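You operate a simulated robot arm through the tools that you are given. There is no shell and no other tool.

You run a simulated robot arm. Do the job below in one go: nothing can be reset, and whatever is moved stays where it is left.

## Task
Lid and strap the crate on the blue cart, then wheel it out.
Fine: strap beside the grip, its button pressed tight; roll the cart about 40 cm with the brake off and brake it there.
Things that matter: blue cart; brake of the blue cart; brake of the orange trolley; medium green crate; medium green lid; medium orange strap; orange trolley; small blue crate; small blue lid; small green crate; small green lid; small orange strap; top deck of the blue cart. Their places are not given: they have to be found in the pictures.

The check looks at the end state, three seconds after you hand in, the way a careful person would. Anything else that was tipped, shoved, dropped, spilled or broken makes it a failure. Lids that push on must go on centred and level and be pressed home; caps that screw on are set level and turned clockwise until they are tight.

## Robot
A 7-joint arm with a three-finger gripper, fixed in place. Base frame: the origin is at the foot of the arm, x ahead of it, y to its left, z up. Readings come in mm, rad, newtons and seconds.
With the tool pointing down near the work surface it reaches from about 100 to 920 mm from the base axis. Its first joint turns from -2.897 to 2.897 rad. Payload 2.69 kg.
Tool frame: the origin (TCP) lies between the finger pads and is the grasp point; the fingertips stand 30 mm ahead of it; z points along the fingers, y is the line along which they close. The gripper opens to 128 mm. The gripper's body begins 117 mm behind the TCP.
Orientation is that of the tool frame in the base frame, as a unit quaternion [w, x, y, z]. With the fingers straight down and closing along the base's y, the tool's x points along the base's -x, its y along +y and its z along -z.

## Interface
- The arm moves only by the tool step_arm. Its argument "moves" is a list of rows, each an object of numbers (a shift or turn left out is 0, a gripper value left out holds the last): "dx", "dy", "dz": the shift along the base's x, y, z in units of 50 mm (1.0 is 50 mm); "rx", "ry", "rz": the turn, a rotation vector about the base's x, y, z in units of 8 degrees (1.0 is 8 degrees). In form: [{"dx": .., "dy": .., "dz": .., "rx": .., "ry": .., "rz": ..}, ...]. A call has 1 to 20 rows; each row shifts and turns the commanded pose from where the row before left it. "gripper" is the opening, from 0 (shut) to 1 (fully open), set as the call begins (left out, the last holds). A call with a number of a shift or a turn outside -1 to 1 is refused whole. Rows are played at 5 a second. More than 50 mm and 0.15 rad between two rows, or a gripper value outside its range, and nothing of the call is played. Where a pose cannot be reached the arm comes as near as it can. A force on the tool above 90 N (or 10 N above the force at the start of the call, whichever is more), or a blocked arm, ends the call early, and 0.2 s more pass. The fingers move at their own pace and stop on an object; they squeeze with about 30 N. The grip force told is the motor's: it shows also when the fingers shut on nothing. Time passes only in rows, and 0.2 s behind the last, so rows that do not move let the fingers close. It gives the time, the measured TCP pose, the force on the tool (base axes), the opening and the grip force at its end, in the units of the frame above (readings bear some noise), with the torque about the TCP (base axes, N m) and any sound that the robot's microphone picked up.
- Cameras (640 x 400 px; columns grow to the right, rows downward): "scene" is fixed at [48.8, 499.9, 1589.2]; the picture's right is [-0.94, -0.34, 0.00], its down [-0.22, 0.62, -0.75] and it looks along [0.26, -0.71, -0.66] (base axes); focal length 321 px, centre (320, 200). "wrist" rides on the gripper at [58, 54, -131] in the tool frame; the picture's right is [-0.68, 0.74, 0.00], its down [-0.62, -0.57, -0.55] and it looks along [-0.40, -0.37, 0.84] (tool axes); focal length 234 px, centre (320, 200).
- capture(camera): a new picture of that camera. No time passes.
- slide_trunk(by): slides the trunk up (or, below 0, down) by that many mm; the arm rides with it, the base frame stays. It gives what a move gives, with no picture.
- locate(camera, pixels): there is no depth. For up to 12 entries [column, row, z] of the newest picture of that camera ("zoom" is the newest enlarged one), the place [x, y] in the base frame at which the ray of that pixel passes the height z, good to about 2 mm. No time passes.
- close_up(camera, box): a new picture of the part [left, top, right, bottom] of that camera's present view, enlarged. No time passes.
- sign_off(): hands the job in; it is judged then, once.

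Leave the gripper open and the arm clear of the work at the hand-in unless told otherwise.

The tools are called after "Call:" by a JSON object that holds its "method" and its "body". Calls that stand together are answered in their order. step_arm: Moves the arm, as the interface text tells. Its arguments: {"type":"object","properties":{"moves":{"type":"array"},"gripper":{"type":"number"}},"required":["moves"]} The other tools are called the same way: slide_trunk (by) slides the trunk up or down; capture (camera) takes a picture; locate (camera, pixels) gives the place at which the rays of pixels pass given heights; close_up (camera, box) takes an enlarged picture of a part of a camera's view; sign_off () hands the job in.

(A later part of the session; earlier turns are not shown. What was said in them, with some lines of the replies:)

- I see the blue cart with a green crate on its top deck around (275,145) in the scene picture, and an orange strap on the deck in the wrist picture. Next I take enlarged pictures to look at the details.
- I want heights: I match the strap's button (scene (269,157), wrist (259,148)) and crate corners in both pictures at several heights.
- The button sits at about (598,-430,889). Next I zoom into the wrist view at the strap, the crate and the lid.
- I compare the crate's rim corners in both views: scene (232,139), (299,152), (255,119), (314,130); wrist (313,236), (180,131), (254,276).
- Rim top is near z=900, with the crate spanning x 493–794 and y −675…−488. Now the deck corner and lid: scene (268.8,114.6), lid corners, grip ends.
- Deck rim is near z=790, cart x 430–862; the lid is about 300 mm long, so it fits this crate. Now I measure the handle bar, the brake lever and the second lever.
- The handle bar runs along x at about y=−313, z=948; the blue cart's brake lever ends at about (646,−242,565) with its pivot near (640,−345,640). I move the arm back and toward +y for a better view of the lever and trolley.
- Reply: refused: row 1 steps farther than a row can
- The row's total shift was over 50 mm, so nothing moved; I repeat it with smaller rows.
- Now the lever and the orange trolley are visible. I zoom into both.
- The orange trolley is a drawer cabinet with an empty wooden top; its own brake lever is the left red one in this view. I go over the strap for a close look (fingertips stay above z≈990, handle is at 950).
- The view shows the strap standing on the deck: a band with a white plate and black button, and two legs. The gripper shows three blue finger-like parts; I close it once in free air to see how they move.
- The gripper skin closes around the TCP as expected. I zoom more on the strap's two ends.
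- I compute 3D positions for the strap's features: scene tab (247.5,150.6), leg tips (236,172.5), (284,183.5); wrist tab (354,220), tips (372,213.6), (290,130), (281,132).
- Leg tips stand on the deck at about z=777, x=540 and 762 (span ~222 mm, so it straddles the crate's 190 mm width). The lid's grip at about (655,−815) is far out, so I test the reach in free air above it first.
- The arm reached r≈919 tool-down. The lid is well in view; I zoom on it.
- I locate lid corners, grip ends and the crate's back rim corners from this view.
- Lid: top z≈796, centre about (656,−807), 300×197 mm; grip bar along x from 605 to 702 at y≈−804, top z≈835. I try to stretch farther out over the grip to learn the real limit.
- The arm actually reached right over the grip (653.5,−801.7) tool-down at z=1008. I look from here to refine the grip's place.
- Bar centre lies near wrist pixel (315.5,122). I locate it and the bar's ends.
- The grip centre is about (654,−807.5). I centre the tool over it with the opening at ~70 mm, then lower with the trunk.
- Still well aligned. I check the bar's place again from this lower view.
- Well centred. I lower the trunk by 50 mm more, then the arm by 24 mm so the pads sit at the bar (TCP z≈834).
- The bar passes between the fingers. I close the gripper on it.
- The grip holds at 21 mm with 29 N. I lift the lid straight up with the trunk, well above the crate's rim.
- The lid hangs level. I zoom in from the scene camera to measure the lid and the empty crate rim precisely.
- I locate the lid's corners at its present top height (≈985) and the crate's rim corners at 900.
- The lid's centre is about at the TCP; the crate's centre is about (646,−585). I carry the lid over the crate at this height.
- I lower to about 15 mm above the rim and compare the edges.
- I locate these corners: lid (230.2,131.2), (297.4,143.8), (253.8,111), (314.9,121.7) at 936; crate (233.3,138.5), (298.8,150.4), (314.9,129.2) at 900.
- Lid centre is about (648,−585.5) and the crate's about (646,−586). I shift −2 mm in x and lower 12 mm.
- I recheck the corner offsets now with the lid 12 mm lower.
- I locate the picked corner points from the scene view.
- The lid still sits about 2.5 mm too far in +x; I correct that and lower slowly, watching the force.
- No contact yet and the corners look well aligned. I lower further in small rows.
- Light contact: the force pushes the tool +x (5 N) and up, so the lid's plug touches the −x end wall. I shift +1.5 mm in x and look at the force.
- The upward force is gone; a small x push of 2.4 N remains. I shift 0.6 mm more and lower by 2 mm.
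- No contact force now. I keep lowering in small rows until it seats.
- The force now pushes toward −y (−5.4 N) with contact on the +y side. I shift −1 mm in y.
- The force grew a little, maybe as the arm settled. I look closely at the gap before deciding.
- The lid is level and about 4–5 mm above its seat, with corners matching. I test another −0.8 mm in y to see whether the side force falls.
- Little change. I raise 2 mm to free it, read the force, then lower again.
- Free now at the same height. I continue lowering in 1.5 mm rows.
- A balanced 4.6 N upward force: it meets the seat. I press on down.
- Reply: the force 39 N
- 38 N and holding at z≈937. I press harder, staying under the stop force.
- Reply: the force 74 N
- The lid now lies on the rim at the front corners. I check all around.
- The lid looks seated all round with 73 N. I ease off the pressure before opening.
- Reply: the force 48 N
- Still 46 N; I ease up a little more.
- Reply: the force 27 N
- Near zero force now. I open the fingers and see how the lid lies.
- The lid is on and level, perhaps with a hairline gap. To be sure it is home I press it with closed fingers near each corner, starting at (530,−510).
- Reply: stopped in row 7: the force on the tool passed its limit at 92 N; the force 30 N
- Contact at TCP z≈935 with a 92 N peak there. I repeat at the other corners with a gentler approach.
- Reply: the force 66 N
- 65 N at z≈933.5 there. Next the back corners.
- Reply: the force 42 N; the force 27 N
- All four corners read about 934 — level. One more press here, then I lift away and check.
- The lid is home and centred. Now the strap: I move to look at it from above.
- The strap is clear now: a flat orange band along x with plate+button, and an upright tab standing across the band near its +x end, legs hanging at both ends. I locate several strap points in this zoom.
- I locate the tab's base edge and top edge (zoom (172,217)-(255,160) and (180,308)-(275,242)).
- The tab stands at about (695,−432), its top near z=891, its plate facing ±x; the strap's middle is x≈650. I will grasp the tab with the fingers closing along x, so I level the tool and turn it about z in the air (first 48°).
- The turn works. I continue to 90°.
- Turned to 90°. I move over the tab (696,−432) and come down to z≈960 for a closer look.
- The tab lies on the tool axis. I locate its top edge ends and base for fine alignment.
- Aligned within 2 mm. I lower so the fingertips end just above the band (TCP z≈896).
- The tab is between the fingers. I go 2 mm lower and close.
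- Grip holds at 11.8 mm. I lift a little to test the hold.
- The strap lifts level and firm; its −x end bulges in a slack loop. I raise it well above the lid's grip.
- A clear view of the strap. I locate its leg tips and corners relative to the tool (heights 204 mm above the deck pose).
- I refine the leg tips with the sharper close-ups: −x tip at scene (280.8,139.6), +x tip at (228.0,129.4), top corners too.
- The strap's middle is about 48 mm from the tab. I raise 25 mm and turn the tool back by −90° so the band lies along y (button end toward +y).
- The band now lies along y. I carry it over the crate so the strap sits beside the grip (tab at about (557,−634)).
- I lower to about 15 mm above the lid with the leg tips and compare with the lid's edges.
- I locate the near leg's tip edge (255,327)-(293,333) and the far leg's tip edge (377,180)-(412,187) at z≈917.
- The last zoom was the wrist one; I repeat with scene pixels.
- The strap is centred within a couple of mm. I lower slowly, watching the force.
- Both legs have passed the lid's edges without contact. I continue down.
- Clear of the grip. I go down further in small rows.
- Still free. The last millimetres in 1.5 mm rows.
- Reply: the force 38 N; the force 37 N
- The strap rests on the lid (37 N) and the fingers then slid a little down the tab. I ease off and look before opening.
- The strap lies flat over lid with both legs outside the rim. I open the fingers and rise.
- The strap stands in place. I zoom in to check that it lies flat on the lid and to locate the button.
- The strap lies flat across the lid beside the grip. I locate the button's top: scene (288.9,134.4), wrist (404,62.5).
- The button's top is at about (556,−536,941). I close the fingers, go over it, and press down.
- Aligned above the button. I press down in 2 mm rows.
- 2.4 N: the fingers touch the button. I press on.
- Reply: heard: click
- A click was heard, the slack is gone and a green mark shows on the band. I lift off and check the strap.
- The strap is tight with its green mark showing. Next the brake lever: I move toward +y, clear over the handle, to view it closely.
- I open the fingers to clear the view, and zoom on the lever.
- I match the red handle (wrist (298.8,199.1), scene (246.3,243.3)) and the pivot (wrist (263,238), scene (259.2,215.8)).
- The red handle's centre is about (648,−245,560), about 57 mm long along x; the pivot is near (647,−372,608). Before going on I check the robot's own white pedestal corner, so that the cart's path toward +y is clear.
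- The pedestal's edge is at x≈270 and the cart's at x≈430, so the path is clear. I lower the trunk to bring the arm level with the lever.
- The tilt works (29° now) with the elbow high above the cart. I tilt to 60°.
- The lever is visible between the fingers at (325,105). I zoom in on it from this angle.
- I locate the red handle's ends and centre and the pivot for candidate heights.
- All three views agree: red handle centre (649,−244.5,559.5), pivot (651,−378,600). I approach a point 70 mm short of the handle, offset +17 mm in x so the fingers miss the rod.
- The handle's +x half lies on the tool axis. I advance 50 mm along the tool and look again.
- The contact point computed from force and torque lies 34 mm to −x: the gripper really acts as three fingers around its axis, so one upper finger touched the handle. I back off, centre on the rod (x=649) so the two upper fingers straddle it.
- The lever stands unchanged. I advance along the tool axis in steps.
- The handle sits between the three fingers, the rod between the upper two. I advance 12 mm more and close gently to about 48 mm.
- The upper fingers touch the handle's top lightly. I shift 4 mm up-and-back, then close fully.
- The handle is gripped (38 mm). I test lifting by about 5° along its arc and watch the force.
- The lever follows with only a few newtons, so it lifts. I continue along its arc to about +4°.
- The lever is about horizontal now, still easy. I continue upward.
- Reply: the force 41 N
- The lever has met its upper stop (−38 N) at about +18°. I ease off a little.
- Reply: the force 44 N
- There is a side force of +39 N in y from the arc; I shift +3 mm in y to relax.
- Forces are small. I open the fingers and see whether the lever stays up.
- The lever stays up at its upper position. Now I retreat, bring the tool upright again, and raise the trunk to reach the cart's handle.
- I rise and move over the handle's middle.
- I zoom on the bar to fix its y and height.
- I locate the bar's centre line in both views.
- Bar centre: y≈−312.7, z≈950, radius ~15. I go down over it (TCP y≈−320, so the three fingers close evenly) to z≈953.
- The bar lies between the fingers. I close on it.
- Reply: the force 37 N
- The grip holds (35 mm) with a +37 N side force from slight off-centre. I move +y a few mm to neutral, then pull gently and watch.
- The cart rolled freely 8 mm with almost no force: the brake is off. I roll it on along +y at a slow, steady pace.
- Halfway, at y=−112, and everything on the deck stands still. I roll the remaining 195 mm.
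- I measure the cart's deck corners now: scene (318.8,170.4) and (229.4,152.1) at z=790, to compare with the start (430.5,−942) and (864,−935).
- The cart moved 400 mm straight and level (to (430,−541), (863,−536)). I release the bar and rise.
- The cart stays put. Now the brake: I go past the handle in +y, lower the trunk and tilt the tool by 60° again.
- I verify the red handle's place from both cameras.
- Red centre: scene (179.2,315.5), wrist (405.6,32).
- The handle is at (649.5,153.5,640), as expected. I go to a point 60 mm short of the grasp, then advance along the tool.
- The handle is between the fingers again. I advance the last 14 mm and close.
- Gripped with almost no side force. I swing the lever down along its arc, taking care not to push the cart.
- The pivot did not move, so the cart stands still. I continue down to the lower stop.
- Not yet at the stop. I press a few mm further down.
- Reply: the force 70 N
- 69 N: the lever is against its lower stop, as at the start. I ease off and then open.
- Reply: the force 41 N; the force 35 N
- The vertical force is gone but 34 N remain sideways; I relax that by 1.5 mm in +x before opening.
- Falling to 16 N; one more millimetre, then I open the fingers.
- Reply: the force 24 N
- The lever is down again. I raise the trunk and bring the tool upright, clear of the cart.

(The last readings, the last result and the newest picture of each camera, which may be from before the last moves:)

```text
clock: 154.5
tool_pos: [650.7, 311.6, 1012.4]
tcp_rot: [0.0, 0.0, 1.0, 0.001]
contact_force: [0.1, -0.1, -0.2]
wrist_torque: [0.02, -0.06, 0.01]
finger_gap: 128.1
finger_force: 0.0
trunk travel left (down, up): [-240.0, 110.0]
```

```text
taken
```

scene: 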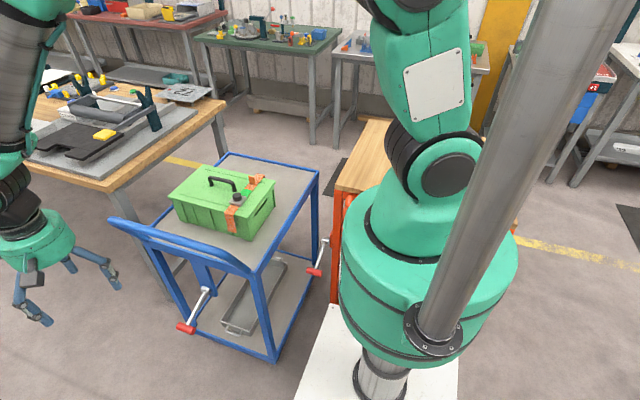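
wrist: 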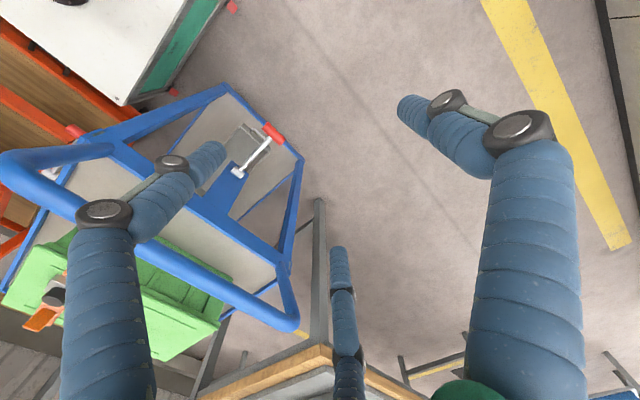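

I check the final state: deck corners, lever, strap and lid.

Call:
{"method": "close_up", "body": {"camera": "scene", "box": [160, 140, 330, 246]}}

Call:
{"method": "close_up", "body": {"camera": "scene", "box": [150, 260, 246, 340]}}

Call:
{"method": "locate", "body": {"camera": "scene", "pixels": [[318.8, 170.4, 790], [229.4, 152.1, 790], [187, 328, 555]]}}

Call:
{"method": "close_up", "body": {"camera": "scene", "box": [210, 140, 260, 171]}}

Call:
{"method": "close_up", "body": {"camera": "scene", "box": [295, 155, 345, 186]}}

```text
3.76 times, centred on (245, 193) of scene
```

zoom: 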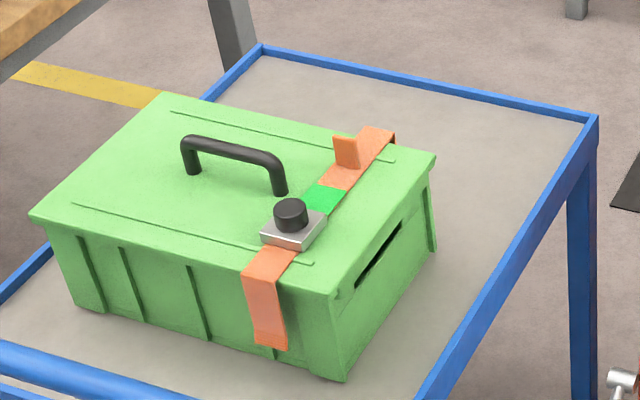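

```text
5.00 times, centred on (198, 300) of scene
```

zoom: 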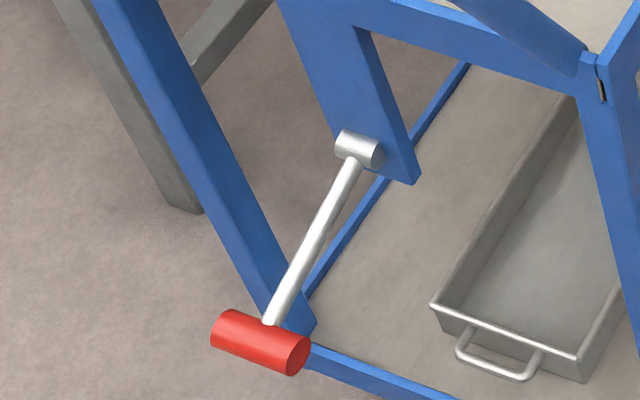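

```text
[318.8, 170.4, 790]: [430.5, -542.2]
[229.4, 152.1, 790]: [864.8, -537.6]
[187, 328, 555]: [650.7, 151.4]
```

```text
12.80 times, centred on (235, 156) of scene
```

zoom: 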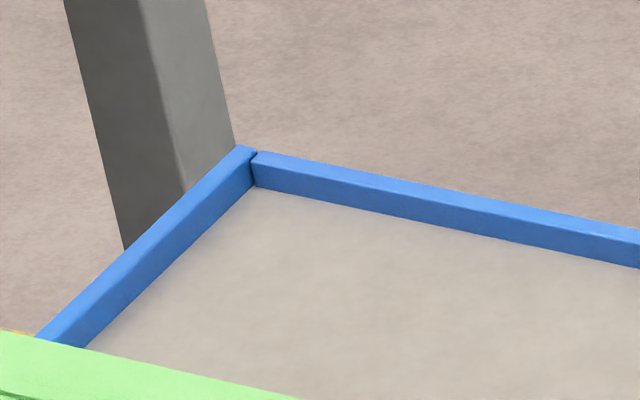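

```text
12.80 times, centred on (320, 170) of scene
```

zoom: 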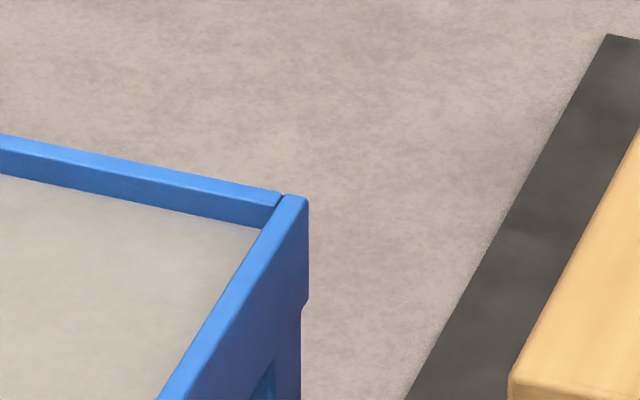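

Everything stands as wanted: cart 400 mm out, lever down at its lower stop as at the start, strap tight, lid flat. As a light check that the brake holds, I will nudge the handle with closed fingers with about 15 N at most.

Call:
{"method": "step_arm", "body": {"moves": [{"dy": -0.9}, {"dy": -0.9}, {"dy": -0.9}, {"dy": -0.3}, {"dz": -0.6}, {"dz": -0.55}, {}], "gripper": 0}}

Call:
{"method": "step_arm", "body": {"moves": [{"dy": -0.2}, {"dy": -0.2}, {"dy": -0.1}, {}]}}

Call:
{"method": "capture", "body": {"camera": "wrist"}}

```text
clock: 156.1
tool_pos: [652.3, 160.8, 954.1]
tcp_rot: [0.0, 0.0, 1.0, 0.0]
contact_force: [0.5, -0.7, 0.5]
wrist_torque: [-0.02, 0.02, -0.02]
finger_gap: 2.1
finger_force: 30.0
trunk travel left (down, up): [-240.0, 110.0]
```

```text
clock: 157.1
tool_pos: [651.1, 135.5, 954.1]
tcp_rot: [0.001, 0.0, 1.0, 0.001]
contact_force: [-0.3, -0.4, -0.2]
wrist_torque: [0.0, -0.02, 0.03]
finger_gap: 2.1
finger_force: 29.9
trunk travel left (down, up): [-240.0, 110.0]
```

```text
taken
```

wrist: 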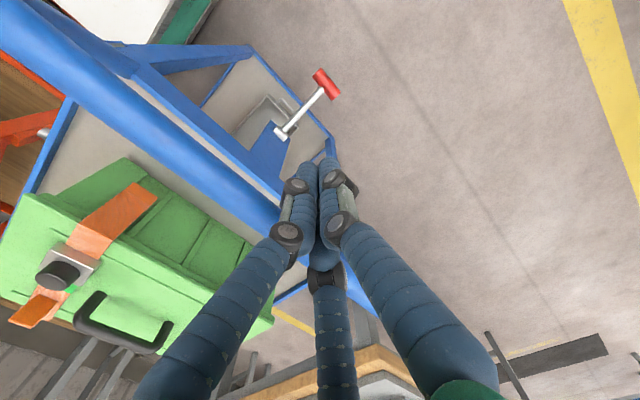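

No contact yet. I approach in 1.5 mm rows.

Call:
{"method": "step_arm", "body": {"moves": [{"dy": -0.06}, {"dy": -0.06}, {"dy": -0.06}, {}]}}

Call:
{"method": "step_arm", "body": {"moves": [{"dy": -0.03}, {"dy": -0.03}, {"dy": -0.03}, {}]}}

```text
clock: 158.1
tool_pos: [650.5, 126.0, 954.2]
tcp_rot: [0.0, 0.001, 1.0, 0.0]
contact_force: [-0.8, 1.0, -0.3]
wrist_torque: [0.02, -0.02, 0.01]
finger_gap: 2.1
finger_force: 29.5
trunk travel left (down, up): [-240.0, 110.0]
```

```text
clock: 159.1
tool_pos: [651.6, 122.2, 954.9]
tcp_rot: [0.0, -0.001, 1.0, -0.001]
contact_force: [0.4, -0.1, -0.6]
wrist_torque: [-0.01, 0.02, 0.03]
finger_gap: 2.1
finger_force: 30.2
trunk travel left (down, up): [-240.0, 110.0]
```

Call:
{"method": "step_arm", "body": {"moves": [{"dy": -0.03}, {"dy": -0.03}, {}]}}

Call:
{"method": "step_arm", "body": {"moves": [{"dy": -0.03}, {"dy": -0.03}, {}]}}

```text
clock: 159.9
tool_pos: [651.9, 118.2, 955.1]
tcp_rot: [0.001, 0.001, 1.0, 0.0]
contact_force: [0.3, 0.4, 0.7]
wrist_torque: [0.03, -0.01, -0.01]
finger_gap: 1.9
finger_force: 30.0
trunk travel left (down, up): [-240.0, 110.0]
```

```text
clock: 160.7
tool_pos: [650.2, 115.5, 954.0]
tcp_rot: [0.0, 0.0, 1.0, 0.0]
contact_force: [0.0, -0.4, -0.5]
wrist_torque: [0.0, -0.01, 0.0]
finger_gap: 2.2
finger_force: 30.0
trunk travel left (down, up): [-240.0, 110.0]
```

Contact should come near y≈112. I continue in 1 mm rows.

Call:
{"method": "step_arm", "body": {"moves": [{"dy": -0.02}, {"dy": -0.02}, {"dy": -0.02}, {}]}}

Call:
{"method": "step_arm", "body": {"moves": [{"dy": -0.02}, {"dy": -0.02}, {}]}}

```text
clock: 161.7
tool_pos: [652.1, 113.4, 954.7]
tcp_rot: [0.001, 0.0, 1.0, 0.0]
contact_force: [-0.5, 8.8, -1.1]
wrist_torque: [0.06, -0.04, -0.02]
finger_gap: 2.4
finger_force: 29.4
trunk travel left (down, up): [-240.0, 110.0]
```

```text
clock: 162.5
tool_pos: [652.6, 113.0, 954.0]
tcp_rot: [0.002, 0.0, 1.0, -0.001]
contact_force: [-3.5, 40.8, 0.1]
wrist_torque: [0.21, -0.01, -0.08]
finger_gap: 2.3
finger_force: 29.5
trunk travel left (down, up): [-240.0, 110.0]
```

The cart holds 41 N without moving, so the brake is on. I back off, rise and park the arm clear with the gripper open.

Call:
{"method": "step_arm", "body": {"moves": [{"dy": 0.1}, {"dy": 0.6}, {"dy": 0.9}, {"dz": 0.9}, {"dz": 0.9}, {"dz": 0.9}, {"dy": 0.9}, {"dy": 0.9}, {"dy": 0.8}, {}], "gripper": 0}}

Call:
{"method": "step_arm", "body": {"moves": [{}, {}, {}], "gripper": 1}}

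Call:
{"method": "capture", "body": {"camera": "scene"}}

Call:
{"method": "close_up", "body": {"camera": "scene", "box": [160, 140, 330, 246]}}

Call:
{"method": "close_up", "body": {"camera": "scene", "box": [150, 230, 350, 355]}}

```text
clock: 164.7
tool_pos: [651.8, 321.5, 1090.5]
tcp_rot: [0.0, 0.0, 1.0, 0.0]
contact_force: [-0.5, 0.2, -0.4]
wrist_torque: [-0.02, -0.02, -0.02]
finger_gap: 2.1
finger_force: 29.7
trunk travel left (down, up): [-240.0, 110.0]
```

```text
clock: 165.5
tool_pos: [652.4, 319.6, 1089.8]
tcp_rot: [0.001, 0.001, 1.0, 0.0]
contact_force: [-0.3, 0.1, 0.2]
wrist_torque: [0.01, 0.0, -0.05]
finger_gap: 127.9
finger_force: 0.1
trunk travel left (down, up): [-240.0, 110.0]
```

```text
taken
```

scene: 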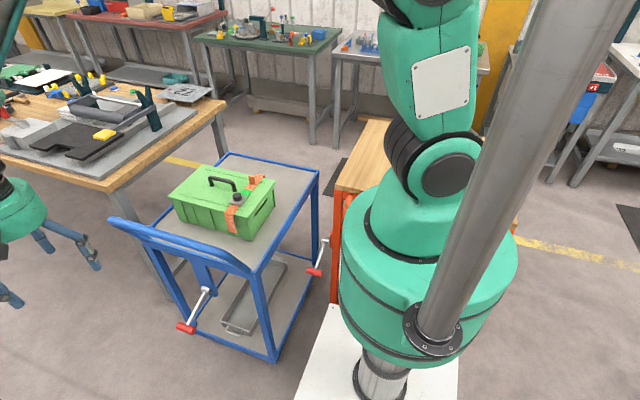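

```text
3.76 times, centred on (245, 193) of scene
```

zoom: 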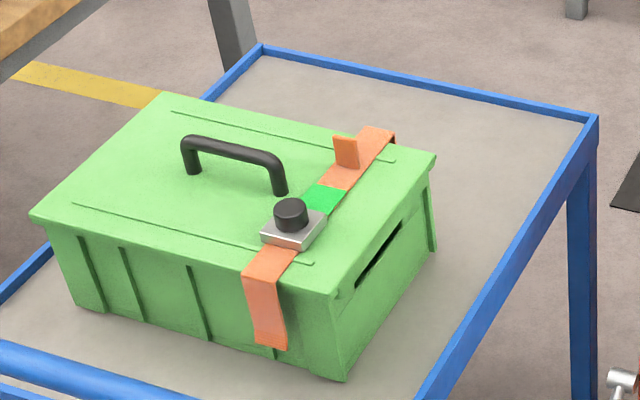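

```text
3.20 times, centred on (250, 292) of scene
```

zoom: 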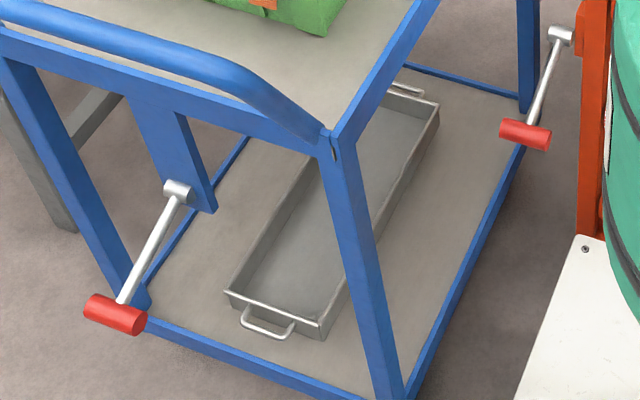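

Final view: the lid sits flat on the crate and the strap is tight beside the grip, its green mark showing. The cart stands 400 mm out with its brake lever down. The orange trolley and its lever are untouched, and the arm is clear with the gripper open. I hand the job in.

Call:
{"method": "sign_off", "body": {}}

```text
The job is handed in.
```

The crate on the blue cart is lidded and strapped, and the cart is rolled out and braked. I handed the job in, but no verdict came back.

- **Lid:** It is centred on the crate and pressed down. All four corners read level within about 2 mm when I pressed on them.
- **Strap:** It lies across the lid beside the grip. The button clicked when pressed, the slack went out of the band, and a green mark now shows on it.
- **Roll:** I lifted the cart's brake lever, after which the cart rolled freely. It moved 400 mm straight out along +y, measured at two deck corners.
- **Brake:** The lever is back against its lower stop, where it was at the start. As a check I pushed on the handle with about 41 N, and the cart did not move.

The orange trolley and its brake lever were not touched. The arm is clear of the cart with the gripper open.
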